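You operate a simulated robot arm through the tools that you are given. There is no shell and no other tool. Be economical: measure what you need, move in short steps, check, and stop when the job is done.

Carry out the task below with a simulated robot arm. There is one attempt and no reset: what you move stays moved.

Task
Focus the small marker by its red dots and mark the piece inside.
Fine: preview and fan on and left on, turn the focus dial till the dots meet; key off after.

It is judged by the outcome, as a careful person would: the job done as asked, and still so three seconds after it is handed in. It fails if anything else is knocked over, pushed out of place, dropped, spilled or broken.

Robot
A 6-joint arm with a two-finger parallel gripper, fixed in place. Base frame: the origin is at the foot of the arm, x ahead of it, y to its left, z up; the work surface is at about z = 0. Units: mm, degrees, N and s.
With the tool pointing down near the work surface it reaches from about 140 to 580 mm from the base axis. Its first joint turns from -66.0 to 66.0 degrees. Payload 2.1 kg.
The tool frame sits at the grasp point between the pads (the TCP): z along the fingers, y along the line on which they close. The tips reach 30 mm beyond it. The gripper opens to 94 mm. The fingers are 28 mm wide and 10 mm thick; the gripper's body (50 by 96 mm) begins 55 mm behind the TCP.
Orientation is that of the tool frame in the base frame, as a unit quaternion [w, x, y, z]. With the fingers straight down and closing along the base's y, the tool's x points along the base's -x, its y along +y and its z along -z.

Tools
- The arm moves only by the tool play_rows. Its argument "steps" is a list of rows, each a list of 7 numbers: the shift along the base's x, y, z in units of 50 mm (1.0 is 50 mm), then the turn, a rotation vector about the base's x, y, z in units of 4 degrees (1.0 is 4 degrees), then the gripper command, from -1 (fully open) to 1 (shut), values between in proportion. In form: [[x, y, z, rx, ry, rz, hand], ...]. A call has 1 to 12 rows; each row shifts and turns the commanded pose from where the row before left it. A call with a number of a shift or a turn outside -1 to 1 is refused whole. A row lasts 0.2 s, in which the tool goes at most 50 mm and 8.6 degrees; a call with a longer step from one row to the next is refused whole, and so is a gripper value outside its range. Where a pose cannot be reached the arm comes as near as it can. A force on the tool above 70 N (or 10 N above the force at the start of the call, whichever is more), or a blocked arm, ends the call early, and 0.2 s more pass. Each finger travels about 72 mm/s and halts on what it meets, pressing with about 34 N; the grip force reading is that of the motor and also rises with nothing between the fingers. The clock runs only during rows and for 0.2 s after the last one: add rows that do not move to give the fingers time. It gives the time, the measured TCP pose, the force on the tool (base axes), the opening and the grip force at its end, in the units of the frame above (readings bear some noise).
- Cameras (640 x 400 px; columns grow to the right, rows downward): "scene" is fixed at [60.2, -372.8, 487.9]; the picture's right is [0.74, -0.67, 0.00], its down [-0.36, -0.39, -0.85] and it looks along [0.57, 0.62, -0.53] (base axes); focal length 214 px, centre (320, 200). "wrist" rides on the gripper at [76, 14, -102] in the tool frame; the picture's right is [-0.18, 0.98, 0.00], its down [-0.75, -0.14, -0.64] and it looks along [-0.63, -0.12, 0.77] (tool axes); focal length 243 px, centre (320, 200). There is no depth. A picture from a camera that has moved, and an enlarged one, comes with that camera's place and axes in the base frame and with its lens.
- camera(camera): a new picture of that camera. No time passes.
- zoom(camera, box): a new picture of the part [left, top, right, bottom] of that camera's present view, enlarged. No time passes.
- close_job(): hands the job in; it is judged then, once.

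Go step by step. Nothing tells you positions but the pictures and the camera data: compare them with the known pose of the tool, close in by small moves and look again before you grip or let go. The budget is 120 turns and 84 pictures, counting those below and the enlarged ones. Unless the task says otherwise, let go and move clear before handing in, and close with one line.

The tools are called after "Call:" as name(argument=value, ...) on one line, values as JSON. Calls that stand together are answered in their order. play_rows: Moves the arm, as the interface text tells. Its arguments: {"type":"object","properties":{"steps":{"type":"array","items":{"type":"array","items":{"type":"number"}}}},"required":["steps"]} The other tools are called the same way: camera (camera) takes a picture; zoom (camera, box) takes an enlarged picture of a part of a camera's view; close_job () hands the job in.

At the start:

```text
time_s: 0.0
position: [207.3, -107.2, 471.5]
tool_rot: [0.0, 0.0, 1.0, 0.0]
contact_force: [-0.3, -0.3, -0.8]
grip_width: 93.7
gripper_force: 0.0
```

scene: 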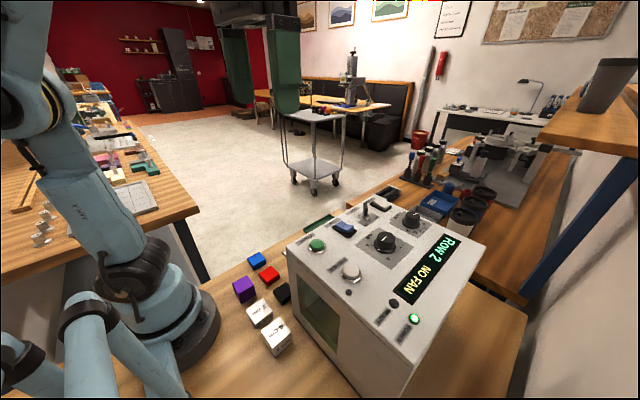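
wrist: 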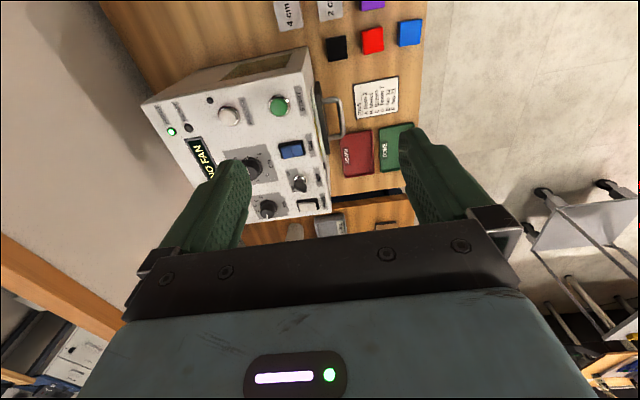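

I see a machine box with buttons, dials, a key switch and a display reading "ROW 2 / NO FAN". I'll look closer at labels and the card on the table.

Call:
zoom(camera="scene", box=[280, 180, 500, 340])

Call:
zoom(camera="wrist", box=[130, 40, 430, 240])

Call:
zoom(camera="wrist", box=[340, 70, 420, 180])

```text
2.50 times, centred on (390, 260) of scene
camera zoom: at [60.2, -372.8, 487.9], right [0.74, -0.67, 0.0], down [-0.36, -0.39, -0.85], along [0.57, 0.62, -0.53], focal length 536 px, centre (145, 50)
```

zoom: 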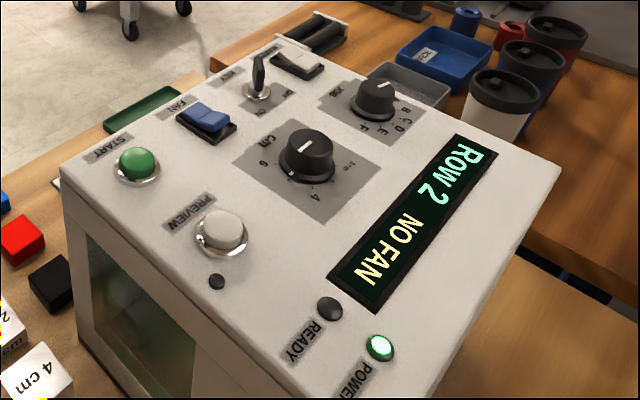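

```text
2.00 times, centred on (280, 140) of wrist
camera zoom: at [132.0, -92.6, 574.6], right [0.18, 0.98, 0.0], down [0.75, -0.14, 0.64], along [0.63, -0.12, -0.77], focal length 485 px, centre (400, 320)
```

zoom: 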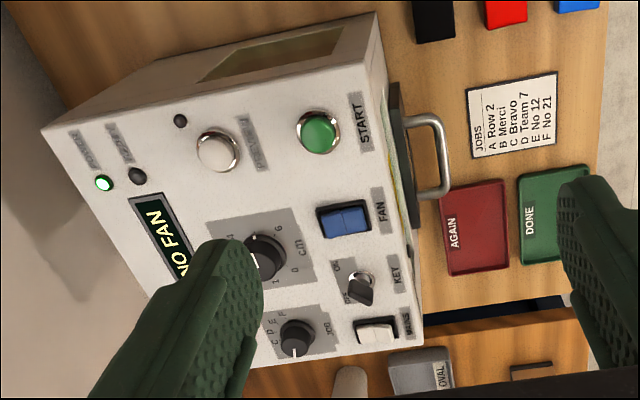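

```text
3.64 times, centred on (380, 125) of wrist
camera zoom: at [132.0, -92.6, 574.6], right [0.18, 0.98, 0.0], down [0.75, -0.14, 0.64], along [0.63, -0.12, -0.77], focal length 882 px, centre (102, 473)
```

zoom: 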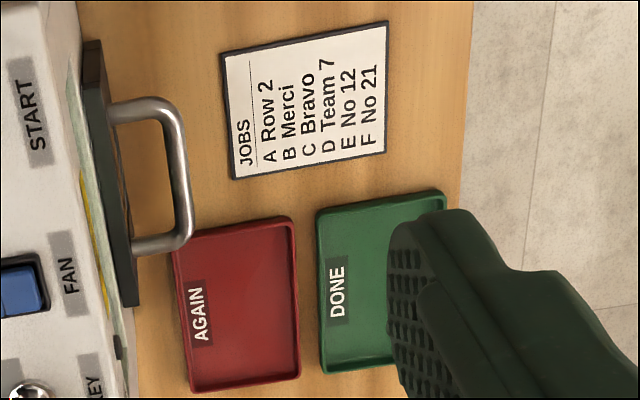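

The machine is a laser marker with a flat panel at z≈222. START is near (238,-172), PREVIEW (238,-247), FAN (308,-171) and the focus dial about (320,-243). I'll move in closer to read the switch states.

Call:
play_rows(steps=[[0.3, -0.4, -0.4, 0, 0, 0, -1], [0.3, -0.4, -0.4, 0, 0, 0, -1], [0.3, -0.4, -0.4, 0, 0, 0, -1], [0.3, -0.4, -0.4, 0, 0, 0, -1]])

Call:
camera(camera="wrist")

Call:
zoom(camera="scene", box=[280, 240, 420, 400])

```text
time_s: 1.0
position: [269.3, -186.8, 389.3]
tool_rot: [0.001, 0.0, 1.0, 0.0]
contact_force: [0.2, -0.1, 0.0]
grip_width: 94.4
gripper_force: 0.0
```

```text
78 pictures are left
camera wrist: at [193.7, -172.6, 494.2], right [0.18, 0.98, 0.0], down [0.75, -0.14, 0.64], along [0.63, -0.12, -0.77], focal length 243 px, centre (320, 200)
```

wrist: 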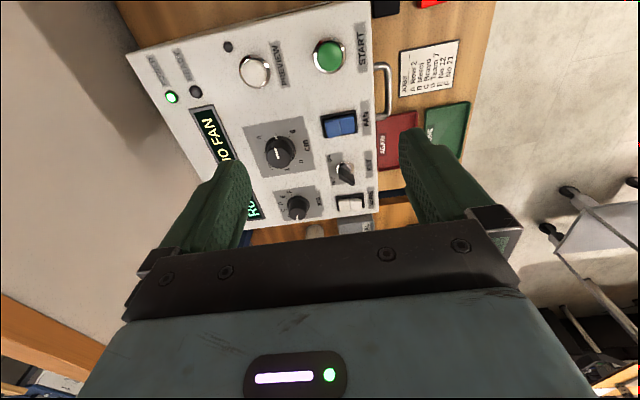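

```text
2.50 times, centred on (350, 320) of scene
camera zoom: at [60.1, -372.8, 487.9], right [0.74, -0.67, 0.0], down [-0.36, -0.39, -0.85], along [0.57, 0.62, -0.53], focal length 536 px, centre (245, -100)
```

zoom: 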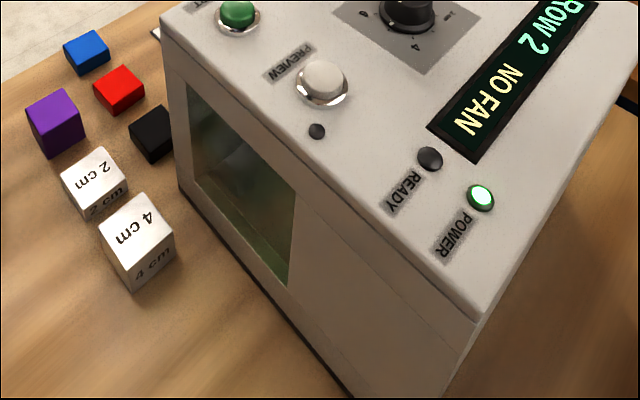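

Call:
zoom(camera="wrist", box=[310, 95, 390, 225])

Call:
zoom(camera="wrist", box=[220, 110, 340, 225])

```text
3.08 times, centred on (350, 160) of wrist
camera zoom: at [193.7, -172.6, 494.2], right [0.18, 0.98, 0.0], down [0.75, -0.14, 0.64], along [0.63, -0.12, -0.77], focal length 746 px, centre (228, 323)
```

zoom: 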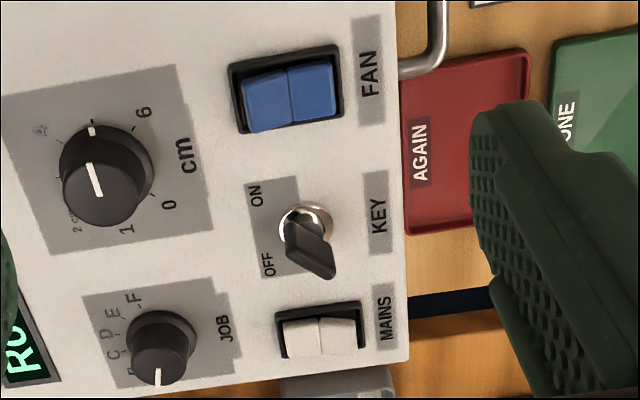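

```text
3.48 times, centred on (280, 168) of wrist
camera zoom: at [193.7, -172.6, 494.2], right [0.18, 0.98, 0.0], down [0.75, -0.14, 0.64], along [0.63, -0.12, -0.77], focal length 844 px, centre (459, 313)
```

zoom: 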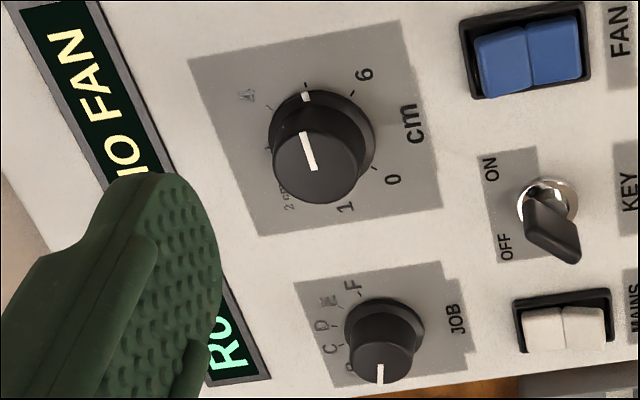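

Next I'll move closer to read the rocker and key positions.

Call:
play_rows(steps=[[0.5, 0, -0.5, 0, 0, 0, -1], [0.4, 0.1, -0.5, 0, 0, 0, -1], [0.2, 0.1, -0.4, 0, 0, 0, -1]])

Call:
camera(camera="wrist")

Call:
zoom(camera="wrist", box=[260, 40, 400, 200])

```text
time_s: 1.8
position: [324.6, -175.4, 320.1]
tool_rot: [0.001, 0.0, 1.0, 0.0]
contact_force: [-0.2, -0.2, 0.6]
grip_width: 93.8
gripper_force: 0.0
```

```text
74 pictures are left
camera wrist: at [249.4, -161.9, 424.1], right [0.18, 0.98, 0.0], down [0.75, -0.14, 0.64], along [0.63, -0.12, -0.77], focal length 243 px, centre (320, 200)
```

wrist: 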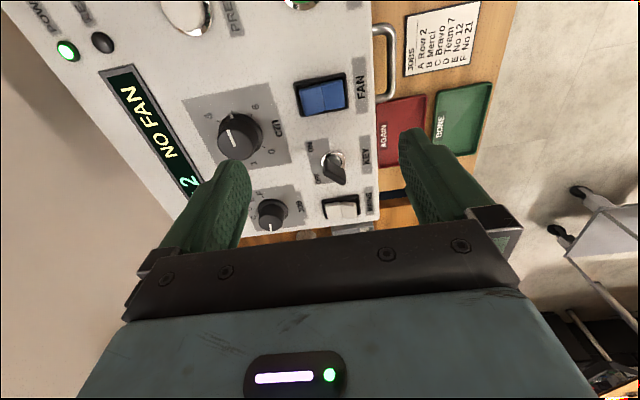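

```text
2.50 times, centred on (330, 120) of wrist
camera zoom: at [249.4, -161.9, 424.1], right [0.18, 0.98, 0.0], down [0.75, -0.14, 0.64], along [0.63, -0.12, -0.77], focal length 606 px, centre (295, 400)
```

zoom: 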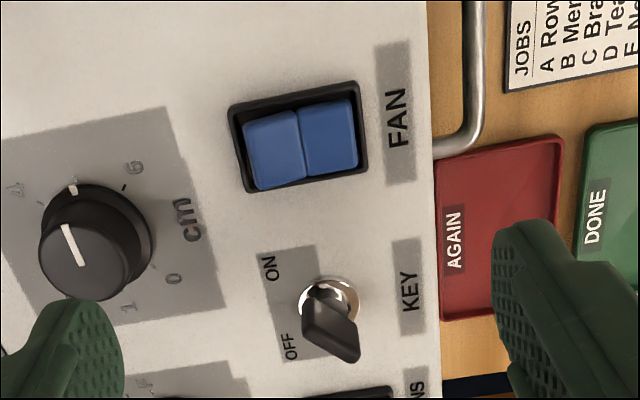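

Call:
zoom(camera="wrist", box=[300, 180, 390, 236])

Call:
zoom(camera="wrist", box=[280, 64, 370, 120])

Call:
zoom(camera="scene", box=[320, 190, 410, 246])

```text
7.11 times, centred on (345, 208) of wrist
camera zoom: at [249.4, -161.9, 424.1], right [0.18, 0.98, 0.0], down [0.75, -0.14, 0.64], along [0.63, -0.12, -0.77], focal length 1725 px, centre (142, 143)
```

zoom: 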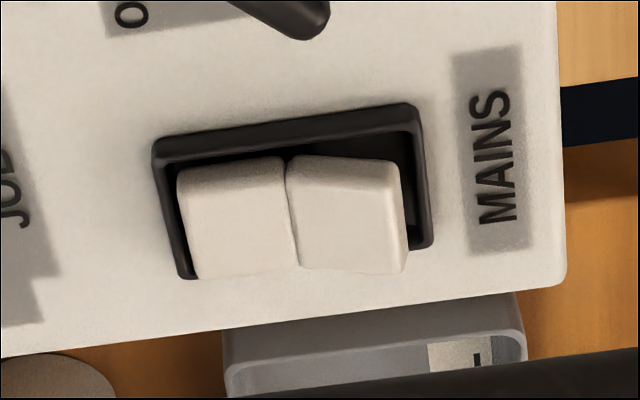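

```text
7.11 times, centred on (325, 92) of wrist
camera zoom: at [249.4, -161.9, 424.1], right [0.18, 0.98, 0.0], down [0.75, -0.14, 0.64], along [0.63, -0.12, -0.77], focal length 1725 px, centre (284, 968)
```

zoom: 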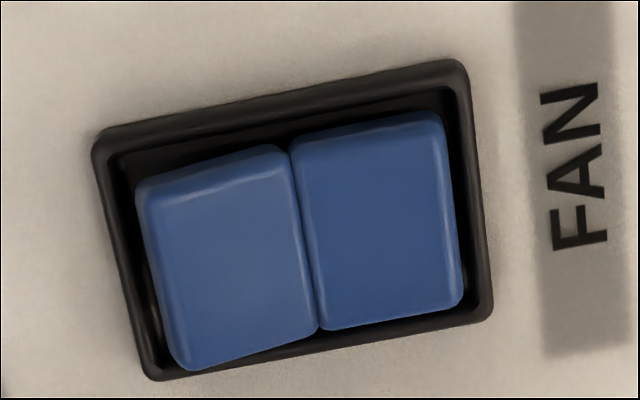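

```text
7.11 times, centred on (365, 218) of scene
camera zoom: at [60.2, -372.8, 487.9], right [0.74, -0.67, 0.0], down [-0.36, -0.39, -0.85], along [0.57, 0.62, -0.53], focal length 1525 px, centre (0, 72)
```

zoom: 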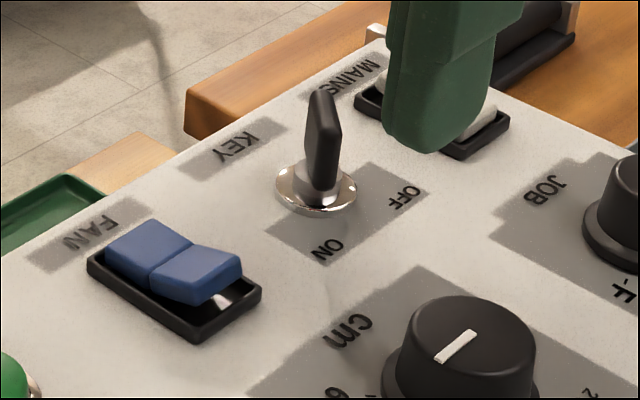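

The MAINS rocker is pressed on its -y half (on) and FAN's -y half is raised, so I press FAN there, near (308,-180). The key is at ON, and turning it off means +90° about z. I'll close the gripper and approach the fan.

Call:
play_rows(steps=[[-0.332, -0.1, 0, 0, 0, 0, 1], [0, 0, -0.4, 0, 0, 0, 1], [0, 0, -0.4, 0, 0, 0, 1], [0, 0, 0, 0, 0, 0, 1], [0, 0, 0, 0, 0, 0, 1]])

Call:
camera(camera="wrist")

Call:
zoom(camera="scene", box=[280, 150, 440, 250])

```text
time_s: 3.0
position: [307.7, -183.3, 279.9]
tool_rot: [0.0, 0.0, 1.0, 0.0]
contact_force: [-0.1, 0.0, 0.5]
grip_width: 0.0
gripper_force: 32.6
```

```text
69 pictures are left
camera wrist: at [232.1, -169.0, 385.1], right [0.18, 0.98, 0.0], down [0.75, -0.14, 0.64], along [0.63, -0.12, -0.77], focal length 243 px, centre (320, 200)
```

wrist: 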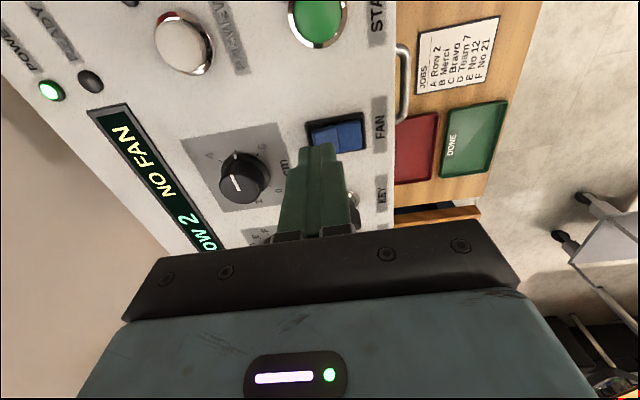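

```text
4.00 times, centred on (360, 200) of scene
camera zoom: at [60.2, -372.8, 487.9], right [0.74, -0.67, 0.0], down [-0.36, -0.39, -0.85], along [0.57, 0.62, -0.53], focal length 858 px, centre (160, 200)
```

zoom: 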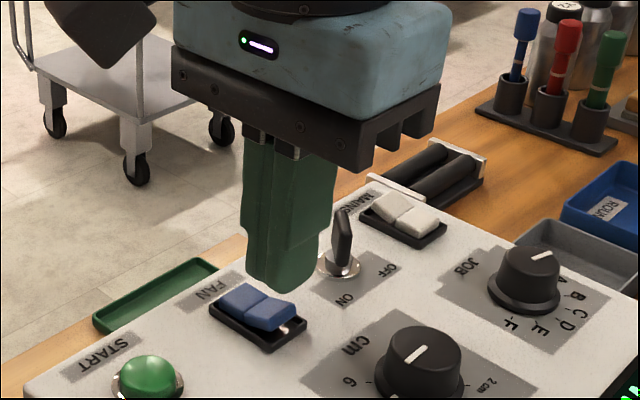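

Call:
play_rows(steps=[[0, 0, -0.2, 0, 0, 0, 1], [0, 0, -0.1, 0, 0, 0, 1], [0, 0, -0.06, 0, 0, 0, 1], [0, 0, -0.06, 0, 0, 0, 1], [0, 0, -0.04, 0, 0, 0, 1], [0, 0, 0, 0, 0, 0, 1]])

Call:
zoom(camera="scene", box=[300, 190, 440, 278])

```text
time_s: 4.4
position: [306.2, -182.5, 259.1]
tool_rot: [0.0, 0.0, 1.0, 0.0]
contact_force: [-6.6, -1.5, 64.4]
grip_width: 0.1
gripper_force: 33.0
```

```text
4.55 times, centred on (370, 234) of scene
camera zoom: at [59.9, -372.7, 488.0], right [0.74, -0.67, 0.0], down [-0.36, -0.39, -0.85], along [0.57, 0.62, -0.53], focal length 975 px, centre (93, 46)
```

zoom: 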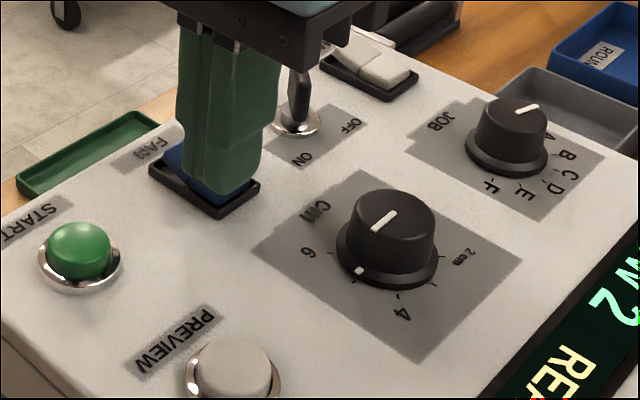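

The display changed to "RE…", so the fan is on. I'll lift off and go above PREVIEW.

Call:
play_rows(steps=[[0, 0, 0.4, 0, 0, 0, 1], [0, 0, 0.3, 0, 0, 0, 1], [-0.5, -0.5, 0, 0, 0, 0, 1], [-0.5, -0.5, 0, 0, 0, 0, 1], [-0.39, -0.29, 0, 0, 0, 0, 1], [0, 0, -0.2, 0, 0, 0, 1]])

Call:
camera(camera="wrist")

Call:
zoom(camera="scene", box=[280, 180, 500, 340])

```text
time_s: 5.8
position: [236.3, -248.0, 282.3]
tool_rot: [0.0, 0.0, 1.0, 0.0]
contact_force: [-0.3, -0.5, -0.4]
grip_width: 0.1
gripper_force: 32.9
```

```text
66 pictures are left
camera wrist: at [160.5, -234.2, 386.4], right [0.18, 0.98, 0.0], down [0.75, -0.14, 0.64], along [0.63, -0.12, -0.77], focal length 243 px, centre (320, 200)
```

wrist: 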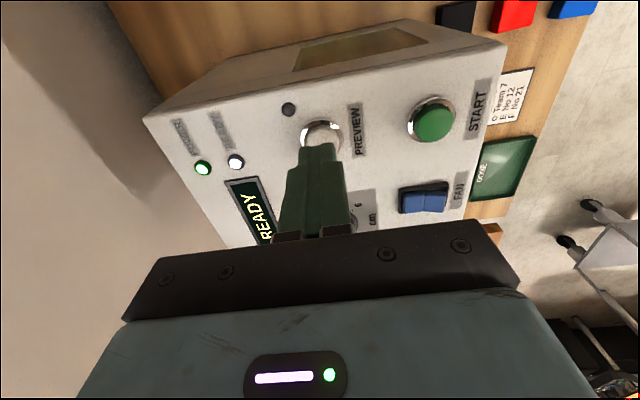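

```text
2.50 times, centred on (390, 260) of scene
camera zoom: at [60.2, -372.8, 487.9], right [0.74, -0.67, 0.0], down [-0.36, -0.39, -0.85], along [0.57, 0.62, -0.53], focal length 536 px, centre (145, 50)
```

zoom: 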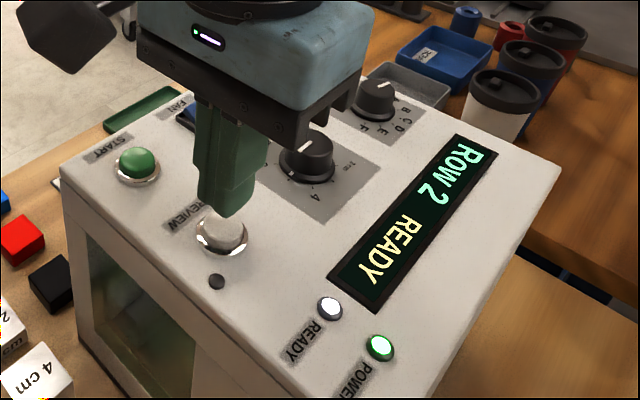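

Call:
play_rows(steps=[[0, 0, -0.2, 0, 0, 0, 1], [0, 0, -0.1, 0, 0, 0, 1], [0, 0, -0.06, 0, 0, 0, 1], [0, 0, -0.05, 0, 0, 0, 1], [0, 0, 0, 0, 0, 0, 1]])

Call:
zoom(camera="scene", box=[290, 230, 410, 340])

```text
time_s: 7.0
position: [235.7, -246.6, 262.6]
tool_rot: [0.0, 0.0, 1.0, 0.0]
contact_force: [0.0, 0.0, -0.1]
grip_width: 0.0
gripper_force: 32.9
```

```text
3.64 times, centred on (350, 285) of scene
camera zoom: at [60.2, -372.8, 487.9], right [0.74, -0.67, 0.0], down [-0.36, -0.39, -0.85], along [0.57, 0.62, -0.53], focal length 780 px, centre (211, -109)
```

zoom: 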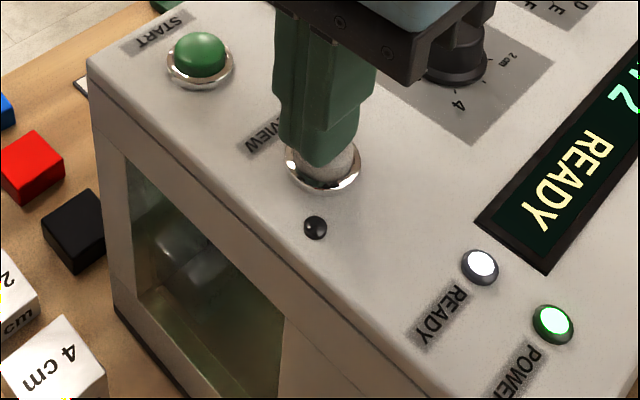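

Call:
play_rows(steps=[[0, 0, -0.05, 0, 0, 0, 1], [0, 0, -0.05, 0, 0, 0, 1], [0, 0, 0, 0, 0, 0, 1]])

Call:
zoom(camera="scene", box=[290, 230, 410, 340])

```text
time_s: 7.8
position: [235.3, -245.9, 256.9]
tool_rot: [0.0, 0.0, 1.0, -0.001]
contact_force: [-1.6, -2.2, 7.2]
grip_width: 0.1
gripper_force: 33.4
```

```text
3.64 times, centred on (350, 285) of scene
camera zoom: at [60.1, -372.8, 487.9], right [0.74, -0.67, 0.0], down [-0.36, -0.39, -0.85], along [0.57, 0.62, -0.53], focal length 780 px, centre (211, -109)
```

zoom: 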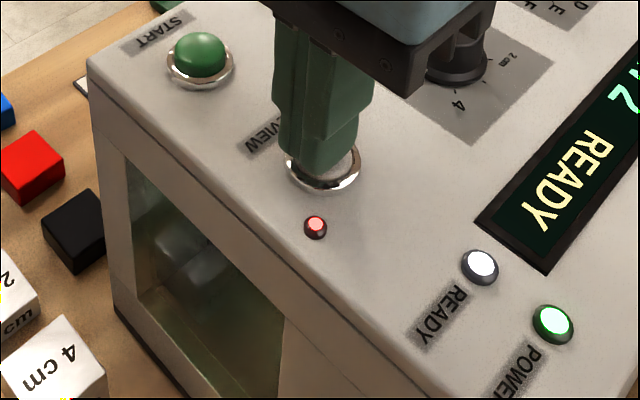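

The preview lamp lit. I'll lift off, see that it stays on, and look for the dots.

Call:
play_rows(steps=[[0, 0, 0.5, 0, 0, 0, 1], [-0.4, 0.2, 0.6, 0, 0, 0, 1], [-0.6, 0.2, 0.5, 0, 0, 0, 1], [-0.3, 0.3, 0, 0, 0, 0, 1]])

Call:
camera(camera="wrist")

Call:
zoom(camera="scene", box=[280, 250, 380, 370])

```text
time_s: 8.8
position: [171.0, -212.8, 336.7]
tool_rot: [-0.001, -0.001, 1.0, 0.001]
contact_force: [-0.9, -0.7, 0.7]
grip_width: 0.0
gripper_force: 33.2
```

```text
62 pictures are left
camera wrist: at [95.4, -197.5, 441.0], right [0.18, 0.98, 0.0], down [0.75, -0.14, 0.64], along [0.63, -0.12, -0.77], focal length 243 px, centre (320, 200)
```

wrist: 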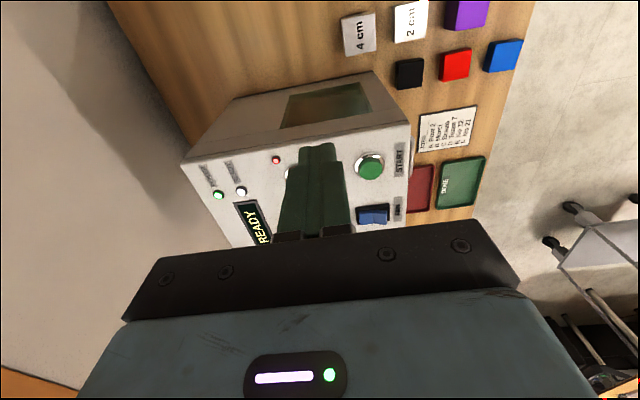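

```text
3.33 times, centred on (330, 310) of scene
camera zoom: at [60.2, -372.8, 487.9], right [0.74, -0.67, 0.0], down [-0.36, -0.39, -0.85], along [0.57, 0.62, -0.53], focal length 715 px, centre (287, -167)
```

zoom: 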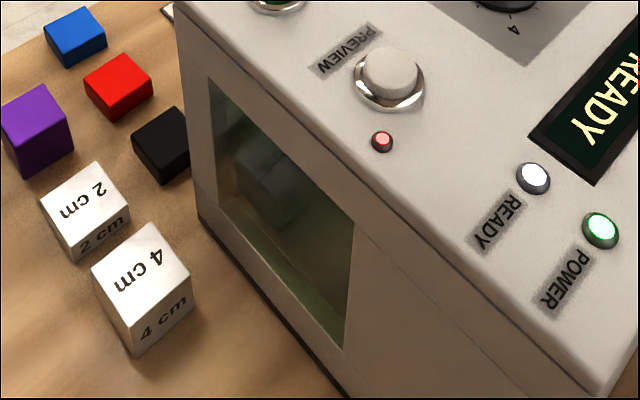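

Call:
zoom(camera="wrist", box=[270, 70, 390, 145])

Call:
zoom(camera="scene", box=[305, 270, 350, 360])

```text
5.33 times, centred on (330, 108) of wrist
camera zoom: at [95.4, -197.5, 441.0], right [0.18, 0.98, 0.0], down [0.75, -0.14, 0.64], along [0.63, -0.12, -0.77], focal length 1294 px, centre (267, 693)
```

zoom: 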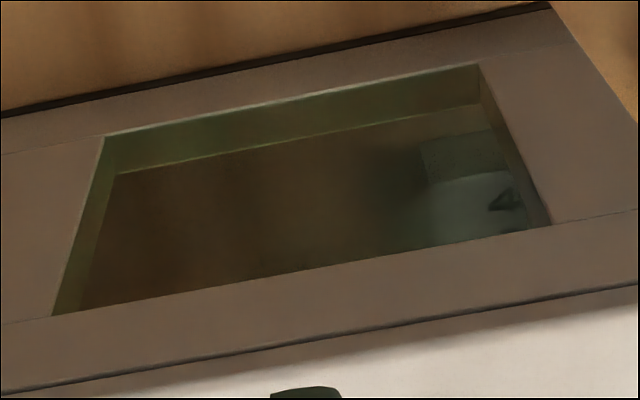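

```text
4.44 times, centred on (328, 315) of scene
camera zoom: at [60.2, -372.8, 487.9], right [0.74, -0.67, 0.0], down [-0.36, -0.39, -0.85], along [0.57, 0.62, -0.53], focal length 953 px, centre (287, -311)
```

zoom: 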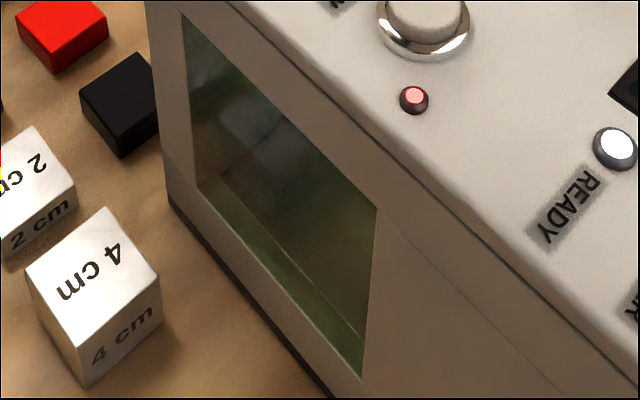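

The preview stays on. Now I'll tilt and lower the opened gripper in front of the window (x≈197, y -261..-160, z 70..186) to look inside with the wrist camera.

Call:
play_rows(steps=[[-0.1, 0.03, 0, 0, -0.94, 0, -1], [-0.1, 0.03, 0, 0, -0.94, 0, -1], [-0.1, 0.03, -0.3, 0, -0.94, 0, -1], [-0.1, 0.03, -0.4, 0, -0.94, 0, -1], [-0.05, 0, -0.5, 0, -0.94, 0, -1], [0, 0, -0.5, 0, -0.94, 0, -1], [0, 0, -0.5, 0, -0.94, 0, -1], [0, 0, -0.5, 0, -0.94, 0, -1]])

Call:
camera(camera="wrist")

```text
time_s: 10.4
position: [174.8, -190.9, 234.9]
tool_rot: [0.212, -0.001, 0.977, 0.002]
contact_force: [-0.8, -0.5, -0.8]
grip_width: 94.1
gripper_force: 0.0
out of reach, approached as far as the arm can: row 5, 6, 7
stopped in row 7: the force on the tool passed its limit (the readings are from after the stop); the commanded pose is now the measured one
```

```text
58 pictures are left
camera wrist: at [63.9, -176.8, 299.1], right [0.17, 0.98, 0.08], down [0.42, -0.14, 0.9], along [0.89, -0.12, -0.44], focal length 243 px, centre (320, 200)
```

wrist: 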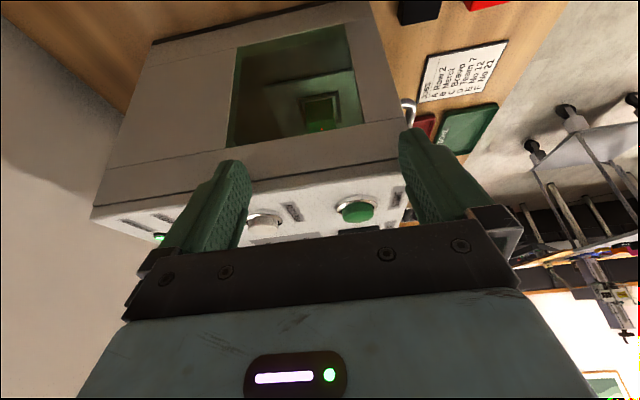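

The force limit tripped; a finger may have brushed the box front or the arm reached its limit. I can see the lit piece through the window, so I'll zoom in and check that the box hasn't shifted.

Call:
zoom(camera="wrist", box=[220, 20, 380, 150])

Call:
camera(camera="scene")

```text
3.08 times, centred on (300, 85) of wrist
camera zoom: at [63.9, -176.8, 299.1], right [0.17, 0.98, 0.08], down [0.42, -0.14, 0.9], along [0.89, -0.12, -0.44], focal length 746 px, centre (382, 554)
```

zoom: 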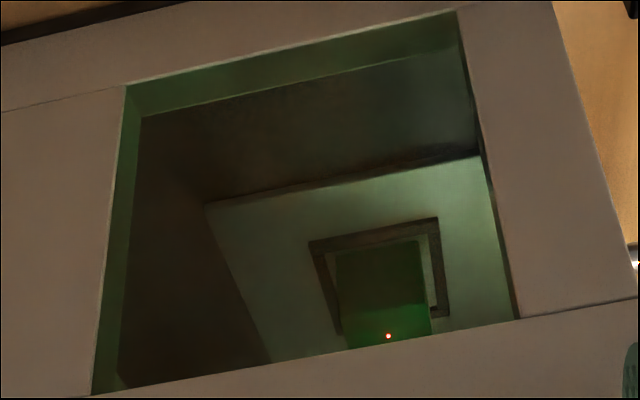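

```text
56 pictures are left
```

scene: 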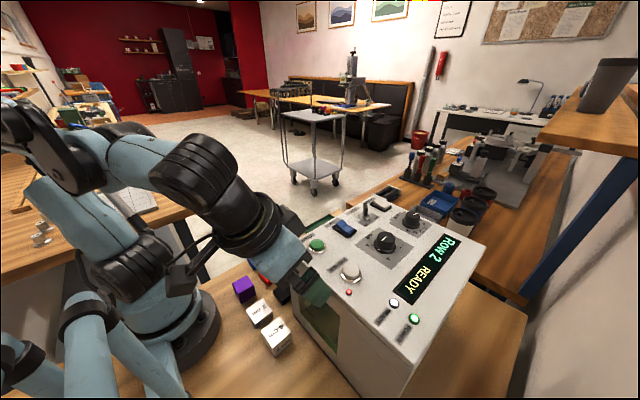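

The box is where it was, and one red dot is visible on the green piece in its holder. The other is hidden by the window's upper edge, so I need a slightly lower view from the +y side.

Call:
play_rows(steps=[[-0.1, 0.2, 0.1, 0, 0, -1, -1], [-0.1, 0.2, 0.1, 0, 0, -1, -1], [0, 0.15, 0, 0, 0, -1, -1], [0, 0, -0.3, 0, 0, 0, -1], [0, 0, -0.3, 0, 0, 0, -1], [0, 0, -0.3, 0, 0, 0, -1]])

Call:
camera(camera="wrist")

```text
time_s: 11.8
position: [164.4, -164.0, 200.7]
tool_rot: [0.21, 0.102, 0.972, -0.022]
contact_force: [0.6, 0.9, 1.0]
grip_width: 93.7
gripper_force: 0.0
```

```text
55 pictures are left
camera wrist: at [58.6, -126.6, 263.9], right [0.37, 0.93, 0.08], down [0.38, -0.23, 0.9], along [0.85, -0.3, -0.44], focal length 243 px, centre (320, 200)
```

wrist: 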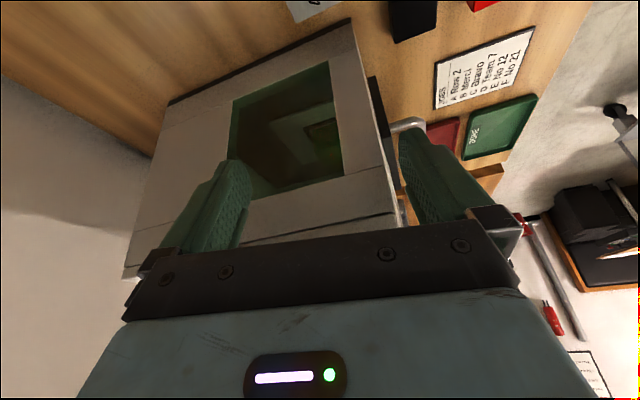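

Call:
play_rows(steps=[[0, -0.25, -0.2, 0, 0, 0, -1], [0, -0.25, -0.25, 0, 0, 0, -1]])

Call:
camera(camera="wrist")

Call:
zoom(camera="wrist", box=[230, 60, 390, 200])

```text
time_s: 12.4
position: [164.6, -187.9, 178.8]
tool_rot: [0.209, 0.103, 0.972, -0.023]
contact_force: [0.8, -0.5, 0.0]
grip_width: 93.9
gripper_force: 0.2
```

```text
54 pictures are left
camera wrist: at [58.9, -151.6, 242.2], right [0.37, 0.93, 0.07], down [0.38, -0.23, 0.9], along [0.85, -0.3, -0.44], focal length 243 px, centre (320, 200)
```

wrist: 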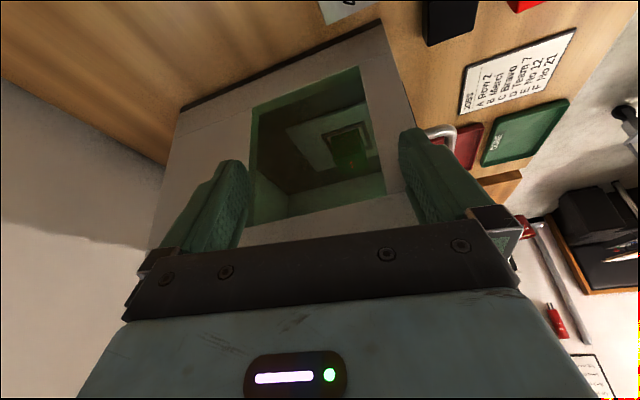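

```text
2.86 times, centred on (310, 130) of wrist
camera zoom: at [58.9, -151.6, 242.2], right [0.37, 0.93, 0.07], down [0.38, -0.23, 0.9], along [0.85, -0.3, -0.44], focal length 693 px, centre (349, 400)
```

zoom: 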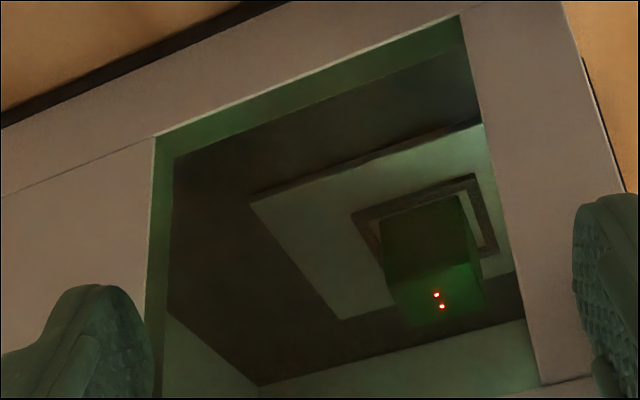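

Both red dots are visible on the piece, about 11 mm apart with the dial at ~5. Now I'll retreat, level the tool and go above the focus dial at about (327,-246), with the knob top at z≈245.

Call:
play_rows(steps=[[-0.05, 0, 0.7, 0, 0, 1, -1], [0, 0, 0.8, 0, 0, 1, -1], [0, 0, 0.8, 0, 0, 1, -1], [0, 0, 0.75, 0, 0, 0, -1], [0.5, -0.17, 0, 0, 0.875, 0, -0.1], [0.5, -0.17, 0, 0, 0.875, 0, -0.1], [0.5, -0.17, 0, 0, 0.875, 0, -0.1], [0.5, -0.17, 0, 0, 0.875, 0, -0.1], [0.5, -0.17, 0, 0, 0.875, 0, -0.1], [0.5, -0.17, 0, 0, 0.875, 0, -0.1], [0.29, -0.15, 0, 0, 0.875, 0, -0.1], [0, 0, -0.3, 0, 0, 0, -0.1]])

Call:
camera(camera="wrist")

Call:
zoom(camera="scene", box=[300, 150, 500, 275])

```text
time_s: 15.0
position: [338.6, -243.3, 315.6]
tool_rot: [-0.001, 0.0, 1.0, 0.0]
contact_force: [-0.4, 0.5, -0.2]
grip_width: 51.3
gripper_force: 0.0
out of reach, approached as far as the arm can: row 1, 2
```

```text
52 pictures are left
camera wrist: at [263.1, -228.4, 419.7], right [0.19, 0.98, 0.0], down [0.76, -0.14, 0.64], along [0.63, -0.12, -0.77], focal length 243 px, centre (320, 200)
```

wrist: 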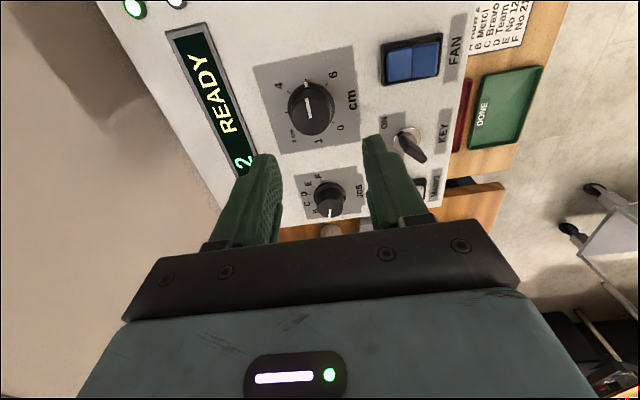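

```text
3.20 times, centred on (400, 212) of scene
camera zoom: at [60.2, -372.8, 487.9], right [0.74, -0.67, 0.0], down [-0.36, -0.39, -0.85], along [0.57, 0.62, -0.53], focal length 686 px, centre (64, 160)
```

zoom: 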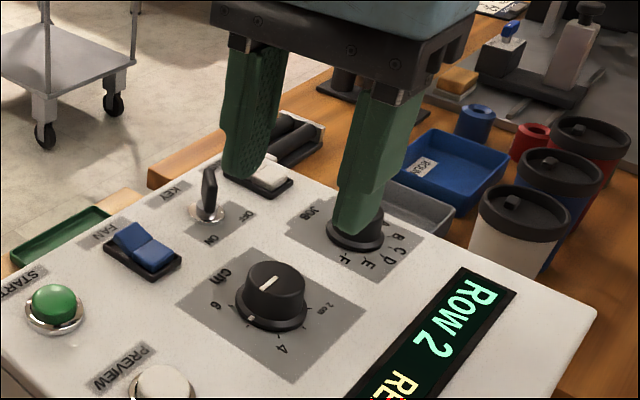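

Call:
play_rows(steps=[[-0.33, -0.08, 0, 0, 0, 0, -0.1], [0, 0, -0.3, 0, 0, 0, -0.1], [0, 0, -0.3, 0, 0, 0, -0.1], [0, 0, 0, 0, 0, 0, -0.1]])

Call:
zoom(camera="wrist", box=[220, 60, 420, 200])

Call:
zoom(camera="scene", box=[330, 180, 450, 275])

```text
time_s: 16.0
position: [321.5, -248.0, 285.7]
tool_rot: [-0.001, 0.0, 1.0, 0.0]
contact_force: [-0.6, 0.7, -0.4]
grip_width: 51.8
gripper_force: 0.0
```

```text
2.86 times, centred on (320, 130) of wrist
camera zoom: at [246.7, -232.7, 390.6], right [0.18, 0.98, 0.0], down [0.75, -0.14, 0.64], along [0.63, -0.12, -0.77], focal length 693 px, centre (320, 400)
```

zoom: 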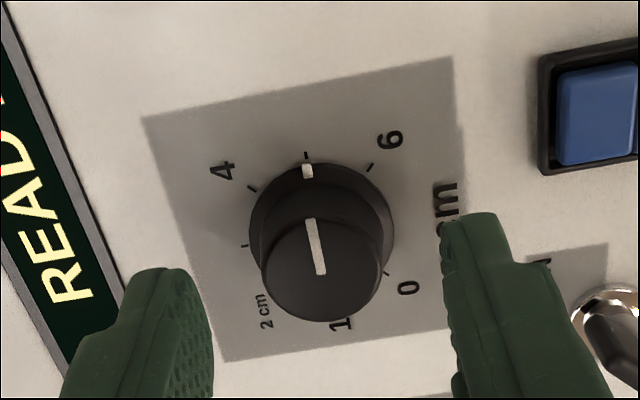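

```text
4.21 times, centred on (390, 228) of scene
camera zoom: at [60.2, -372.8, 487.9], right [0.74, -0.67, 0.0], down [-0.36, -0.39, -0.85], along [0.57, 0.62, -0.53], focal length 903 px, centre (25, 84)
```

zoom: 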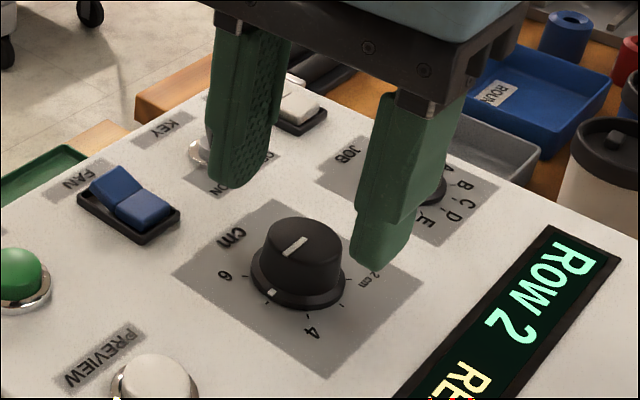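

Call:
play_rows(steps=[[0.04, -0.01, -0.2, 0, 0, 0, -0.1], [0, 0, -0.2, 0, 0, 0, -0.1], [0, 0, -0.06, 0, 0, 0, -0.1], [0, 0, 0, 0, 0, 0, 0.5], [0, 0, 0, 0, 0, 0, 0.5], [0, 0, 0, 0, 0, 0, 0.5]])

Call:
zoom(camera="scene", box=[330, 180, 450, 275])

```text
time_s: 17.4
position: [322.8, -248.3, 263.0]
tool_rot: [-0.001, 0.001, 1.0, 0.0]
contact_force: [1.3, -3.5, -1.7]
grip_width: 32.3
gripper_force: 45.1
```

```text
4.21 times, centred on (390, 228) of scene
camera zoom: at [60.2, -372.8, 487.9], right [0.74, -0.67, 0.0], down [-0.36, -0.39, -0.85], along [0.57, 0.62, -0.53], focal length 903 px, centre (25, 84)
```

zoom: 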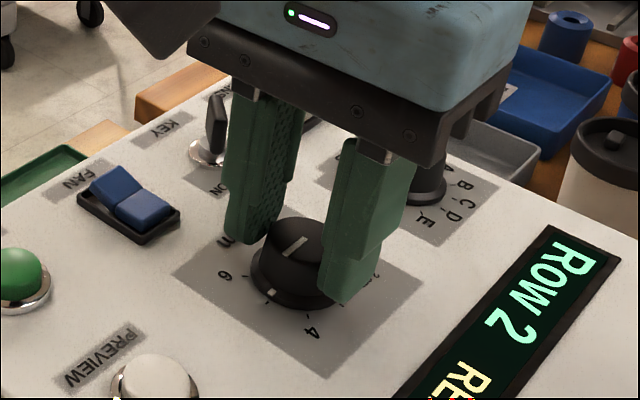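

Knob gripped. I'll turn it +44° (towards 4).

Call:
play_rows(steps=[[0, 0, 0, 0, 0, 1, 0.5], [0, 0, 0, 0, 0, 1, 0.5], [0, 0, 0, 0, 0, 1, 0.5], [0, 0, 0, 0, 0, 1, 0.5], [0, 0, 0, 0, 0, 1, 0.5], [0, 0, 0, 0, 0, 1, 0.5], [0, 0, 0, 0, 0, 1, 0.5], [0, 0, 0, 0, 0, 1, 0.5], [0, 0, 0, 0, 0, 1, 0.5], [0, 0, 0, 0, 0, 1, 0.5], [0, 0, 0, 0, 0, 1, 0.5], [0, 0, 0, 0, 0, 0, 0.5]])

Call:
zoom(camera="scene", box=[330, 180, 450, 275])

```text
time_s: 20.0
position: [324.5, -250.8, 263.3]
tool_rot: [-0.002, -0.374, 0.927, -0.009]
contact_force: [12.9, -46.3, 22.9]
grip_width: 31.9
gripper_force: 45.1
```

```text
4.21 times, centred on (390, 228) of scene
camera zoom: at [60.1, -372.8, 487.9], right [0.74, -0.67, 0.0], down [-0.36, -0.39, -0.85], along [0.57, 0.62, -0.53], focal length 903 px, centre (25, 84)
```

zoom: 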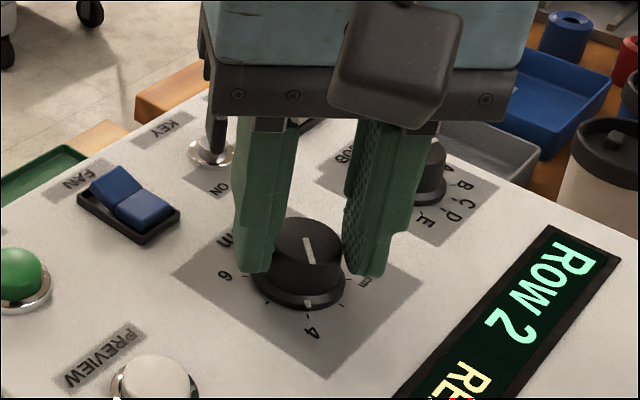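

The pointer went to 4. I'll relieve the side load slightly and continue to about 3.

Call:
play_rows(steps=[[0.03, -0.05, 0, 0, 0, 0, 0.5], [0, 0, 0, 0, 0, 1, 0.5], [0, 0, 0, 0, 0, 1, 0.5], [0, 0, 0, 0, 0, 1, 0.5], [0, 0, 0, 0, 0, 1, 0.5], [0, 0, 0, 0, 0, 1, 0.5], [0, 0, 0, 0, 0, 1, 0.5], [0, 0, 0, 0, 0, 1, 0.5], [0, 0, 0, 0, 0, 1, 0.5], [0, 0, 0, 0, 0, 1, 0.5], [0, 0, 0, 0, 0, 0, 0.5]])

Call:
zoom(camera="scene", box=[330, 180, 450, 275])

```text
time_s: 22.4
position: [326.1, -246.0, 262.5]
tool_rot: [0.002, -0.644, 0.765, -0.002]
contact_force: [22.6, 0.2, 3.3]
grip_width: 35.6
gripper_force: 10.5
```

```text
4.21 times, centred on (390, 228) of scene
camera zoom: at [60.2, -372.7, 487.9], right [0.74, -0.67, 0.0], down [-0.36, -0.39, -0.85], along [0.57, 0.62, -0.53], focal length 903 px, centre (25, 84)
```

zoom: 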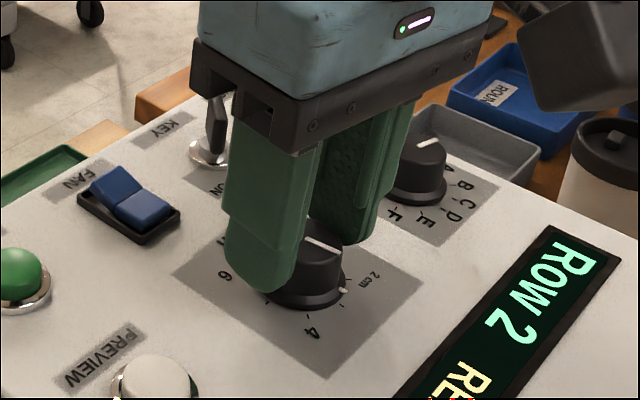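

Release, lift, rotate back and go look through the window again.

Call:
play_rows(steps=[[0, 0, 0, 0, 0, 0, 0.05], [0, 0, 0, 0, 0, 0, 0.05], [0, 0, 0.4, 0, 0, 0, 0.05], [0, 0, 0.7, 0, 0, 0, 0.05], [0, 0, 0.6, 0, 0, -1, 0.05]])

Call:
zoom(camera="scene", box=[330, 180, 450, 275])

```text
time_s: 23.6
position: [325.1, -247.4, 348.2]
tool_rot: [-0.001, -0.616, 0.788, 0.0]
contact_force: [-0.6, 0.1, 0.1]
grip_width: 44.7
gripper_force: 0.1
```

```text
4.21 times, centred on (390, 228) of scene
camera zoom: at [60.2, -372.8, 487.9], right [0.74, -0.67, 0.0], down [-0.36, -0.39, -0.85], along [0.57, 0.62, -0.53], focal length 903 px, centre (25, 84)
```

zoom: 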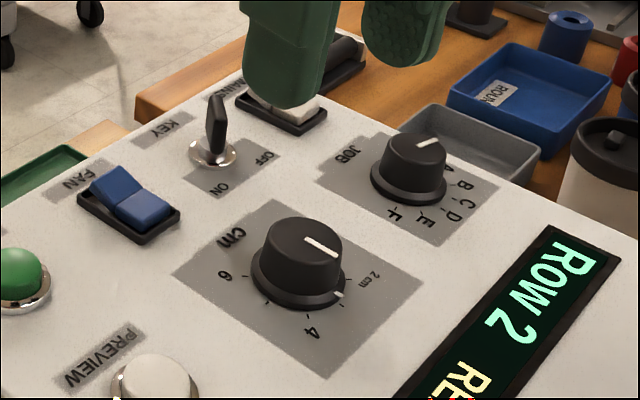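

Call:
play_rows(steps=[[-0.27, 0.138, 0, 0, 0, -1, -0.5], [-0.27, 0.138, 0, 0, 0, -1, -0.5], [-0.27, 0.138, 0, 0, 0, -1, -0.5], [-0.27, 0.138, 0, 0, 0, -1, -0.5], [-0.27, 0.138, 0, 0, 0, -1, -1], [-0.27, 0.138, 0, 0, 0, -1, -1], [-0.27, 0.138, 0, 0, 0, -1, -1], [-0.27, 0.138, 0, 0, 0, -1, -1], [-0.27, 0.138, 0, 0, 0, -1, -1], [-0.27, 0.138, 0, 0, 0, -1, -1], [-0.27, 0.138, 0, 0, 0, -1, -1], [-0.27, 0.138, 0, 0, 0, -1, -1]])

Call:
play_rows(steps=[[0, 0, 0, 0, 0, -1, -1], [0, 0, 0, 0, 0, -1, -1], [0, 0, 0, 0, 0, -1, -1], [0, 0, 0, 0, 0, -1, -1], [0, 0, 0, 0, 0, -1, -1], [0, 0, 0, 0, 0, -1, -1], [0, 0, 0, 0, 0, -1, -1], [0, 0, 0, 0, 0, -1, -1], [0, 0, 0, 0, 0, -1, -1], [0, 0, 0, 0, 0, -1, -1], [0, 0, 0, -0.2, -0.97, 0, -1], [0, 0, 0, -0.2, -0.97, 0, -1]])

```text
time_s: 26.2
position: [162.9, -167.0, 348.0]
tool_rot: [-0.001, -0.24, 0.971, -0.001]
contact_force: [-0.5, -0.6, -0.1]
grip_width: 93.9
gripper_force: 0.0
```

```text
time_s: 28.8
position: [163.5, -166.1, 347.4]
tool_rot: [0.068, 0.105, 0.992, -0.006]
contact_force: [-0.7, 0.4, 0.0]
grip_width: 94.2
gripper_force: 0.1
```

Call:
play_rows(steps=[[0, 0, 0, -0.2, -0.97, 0, -1], [0, 0, 0, -0.2, -0.97, 0, -1], [0, 0, -0.3, -0.2, -0.97, 0, -1], [0, 0, -0.5, -0.2, -0.97, 0, -1], [0, 0, -0.7, 0, 0, 0, -1], [0, 0, -0.7, 0, 0, 0, -1], [0, 0, -0.65, 0, 0, 0, -1], [0, -0.25, -0.25, 0, 0, 0, -1], [0, -0.25, -0.25, 0, 0, 0, -1]])

Call:
zoom(camera="wrist", box=[230, 60, 390, 200])

```text
time_s: 30.8
position: [162.1, -187.8, 180.4]
tool_rot: [0.203, 0.103, 0.973, -0.021]
contact_force: [-0.3, -1.0, 0.3]
grip_width: 94.1
gripper_force: 0.0
```

```text
2.86 times, centred on (310, 130) of wrist
camera zoom: at [57.7, -151.3, 245.6], right [0.37, 0.93, 0.08], down [0.39, -0.23, 0.89], along [0.84, -0.3, -0.45], focal length 693 px, centre (349, 400)
```

zoom: 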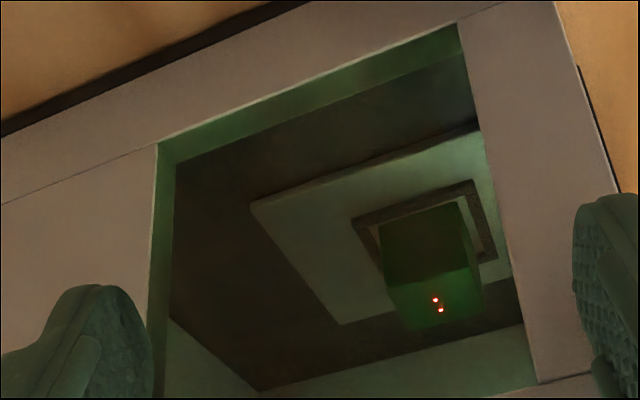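

Call:
zoom(camera="wrist", box=[320, 145, 360, 180])

```text
11.43 times, centred on (340, 162) of wrist
camera zoom: at [57.7, -151.3, 245.6], right [0.37, 0.93, 0.08], down [0.39, -0.23, 0.89], along [0.84, -0.3, -0.45], focal length 2773 px, centre (91, 629)
```

zoom: 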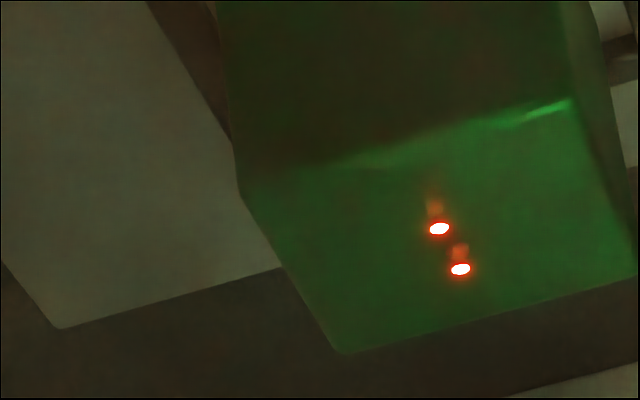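

The dots are now about 46 px apart, after 56 px at 5, and the midpoint hasn't moved. They must have crossed, so they meet roughly 36° back from here. I'll return to the dial, pre-rotated so the -36° turn ends at the viewing yaw.

Call:
play_rows(steps=[[0, 0.1, 0.7, 0, 0, 0, -1], [0, 0.1, 0.8, 0, 0, 0, -1], [0, 0, 0.8, 0, 0, 0, -1], [0, 0, 0.7, 0, 0, 0, -1], [0.4, -0.17, 0, 0.2, 0.97, 0, -0.1], [0.4, -0.17, 0, 0.2, 0.97, 0, -0.1], [0.4, -0.17, 0, 0.2, 0.97, 0, -0.1], [0.4, -0.17, 0, 0.2, 0.97, 0, -0.1], [0.4, -0.17, 0, 0.2, 0.97, 0, -0.1], [0.4, -0.17, 0, 0.2, 0.97, 0, -0.1], [0.4, -0.17, 0, 0, 0, 1, -0.1], [0.4, -0.17, 0, 0, 0, 1, -0.1]])

Call:
play_rows(steps=[[0, 0, 0, 0, 0, 1, -0.1], [0, 0, 0, 0, 0, 1, -0.1], [0, 0, 0, 0, 0, 1, -0.1], [0, 0, -0.2, 0, 0, 1, -0.1], [0, 0, -0.2, 0, 0, 1, -0.1], [0, 0, -0.2, 0, 0, 1, -0.1], [0, 0, 0, 0, 0, 1, -0.1]])

Call:
zoom(camera="scene", box=[330, 180, 450, 275])

```text
time_s: 33.4
position: [323.4, -246.7, 330.4]
tool_rot: [-0.001, 0.034, 0.999, 0.0]
contact_force: [-0.7, 0.0, 0.5]
grip_width: 51.5
gripper_force: 0.0
```

```text
time_s: 35.0
position: [321.4, -249.8, 300.3]
tool_rot: [-0.001, -0.208, 0.978, 0.0]
contact_force: [0.1, 0.4, 0.0]
grip_width: 51.8
gripper_force: 0.0
```

```text
4.21 times, centred on (390, 228) of scene
camera zoom: at [60.2, -372.8, 487.9], right [0.74, -0.67, 0.0], down [-0.36, -0.39, -0.85], along [0.57, 0.62, -0.53], focal length 903 px, centre (25, 84)
```

zoom: 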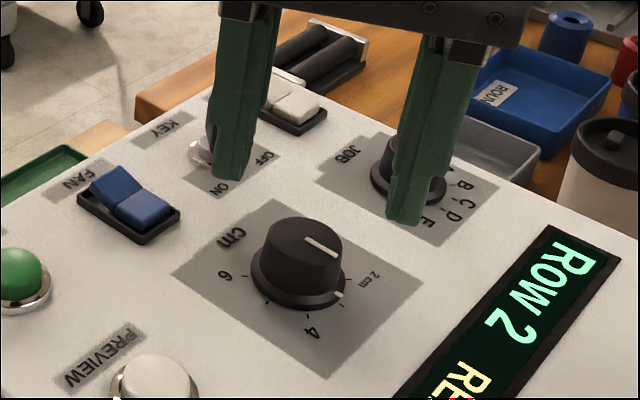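

Call:
play_rows(steps=[[0.05, 0.01, -0.3, 0, 0, 0, -0.1], [0, 0, -0.3, 0, 0, 0, -0.1], [0, 0, -0.15, 0, 0, 0, -0.1], [0, 0, 0, 0, 0, 0, 0.5], [0, 0, 0, 0, 0, 0, 0.5], [0, 0, 0, 0, 0, 0, 0.5]])

Call:
zoom(camera="scene", box=[330, 180, 450, 275])

```text
time_s: 36.4
position: [324.9, -249.4, 263.4]
tool_rot: [-0.002, -0.206, 0.978, -0.001]
contact_force: [4.1, -3.1, 0.6]
grip_width: 31.7
gripper_force: 44.8
```

```text
4.21 times, centred on (390, 228) of scene
camera zoom: at [60.2, -372.8, 487.9], right [0.74, -0.67, 0.0], down [-0.36, -0.39, -0.85], along [0.57, 0.62, -0.53], focal length 903 px, centre (25, 84)
```

zoom: 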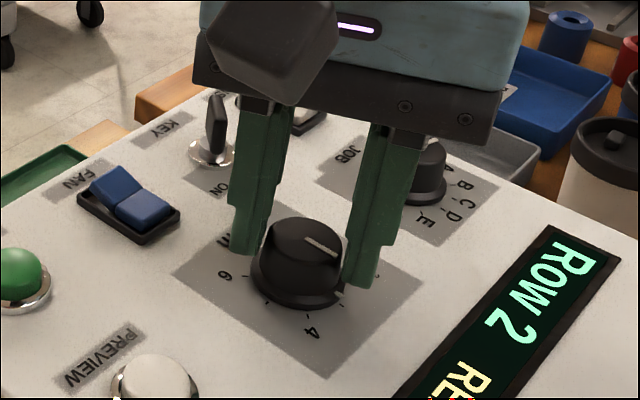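

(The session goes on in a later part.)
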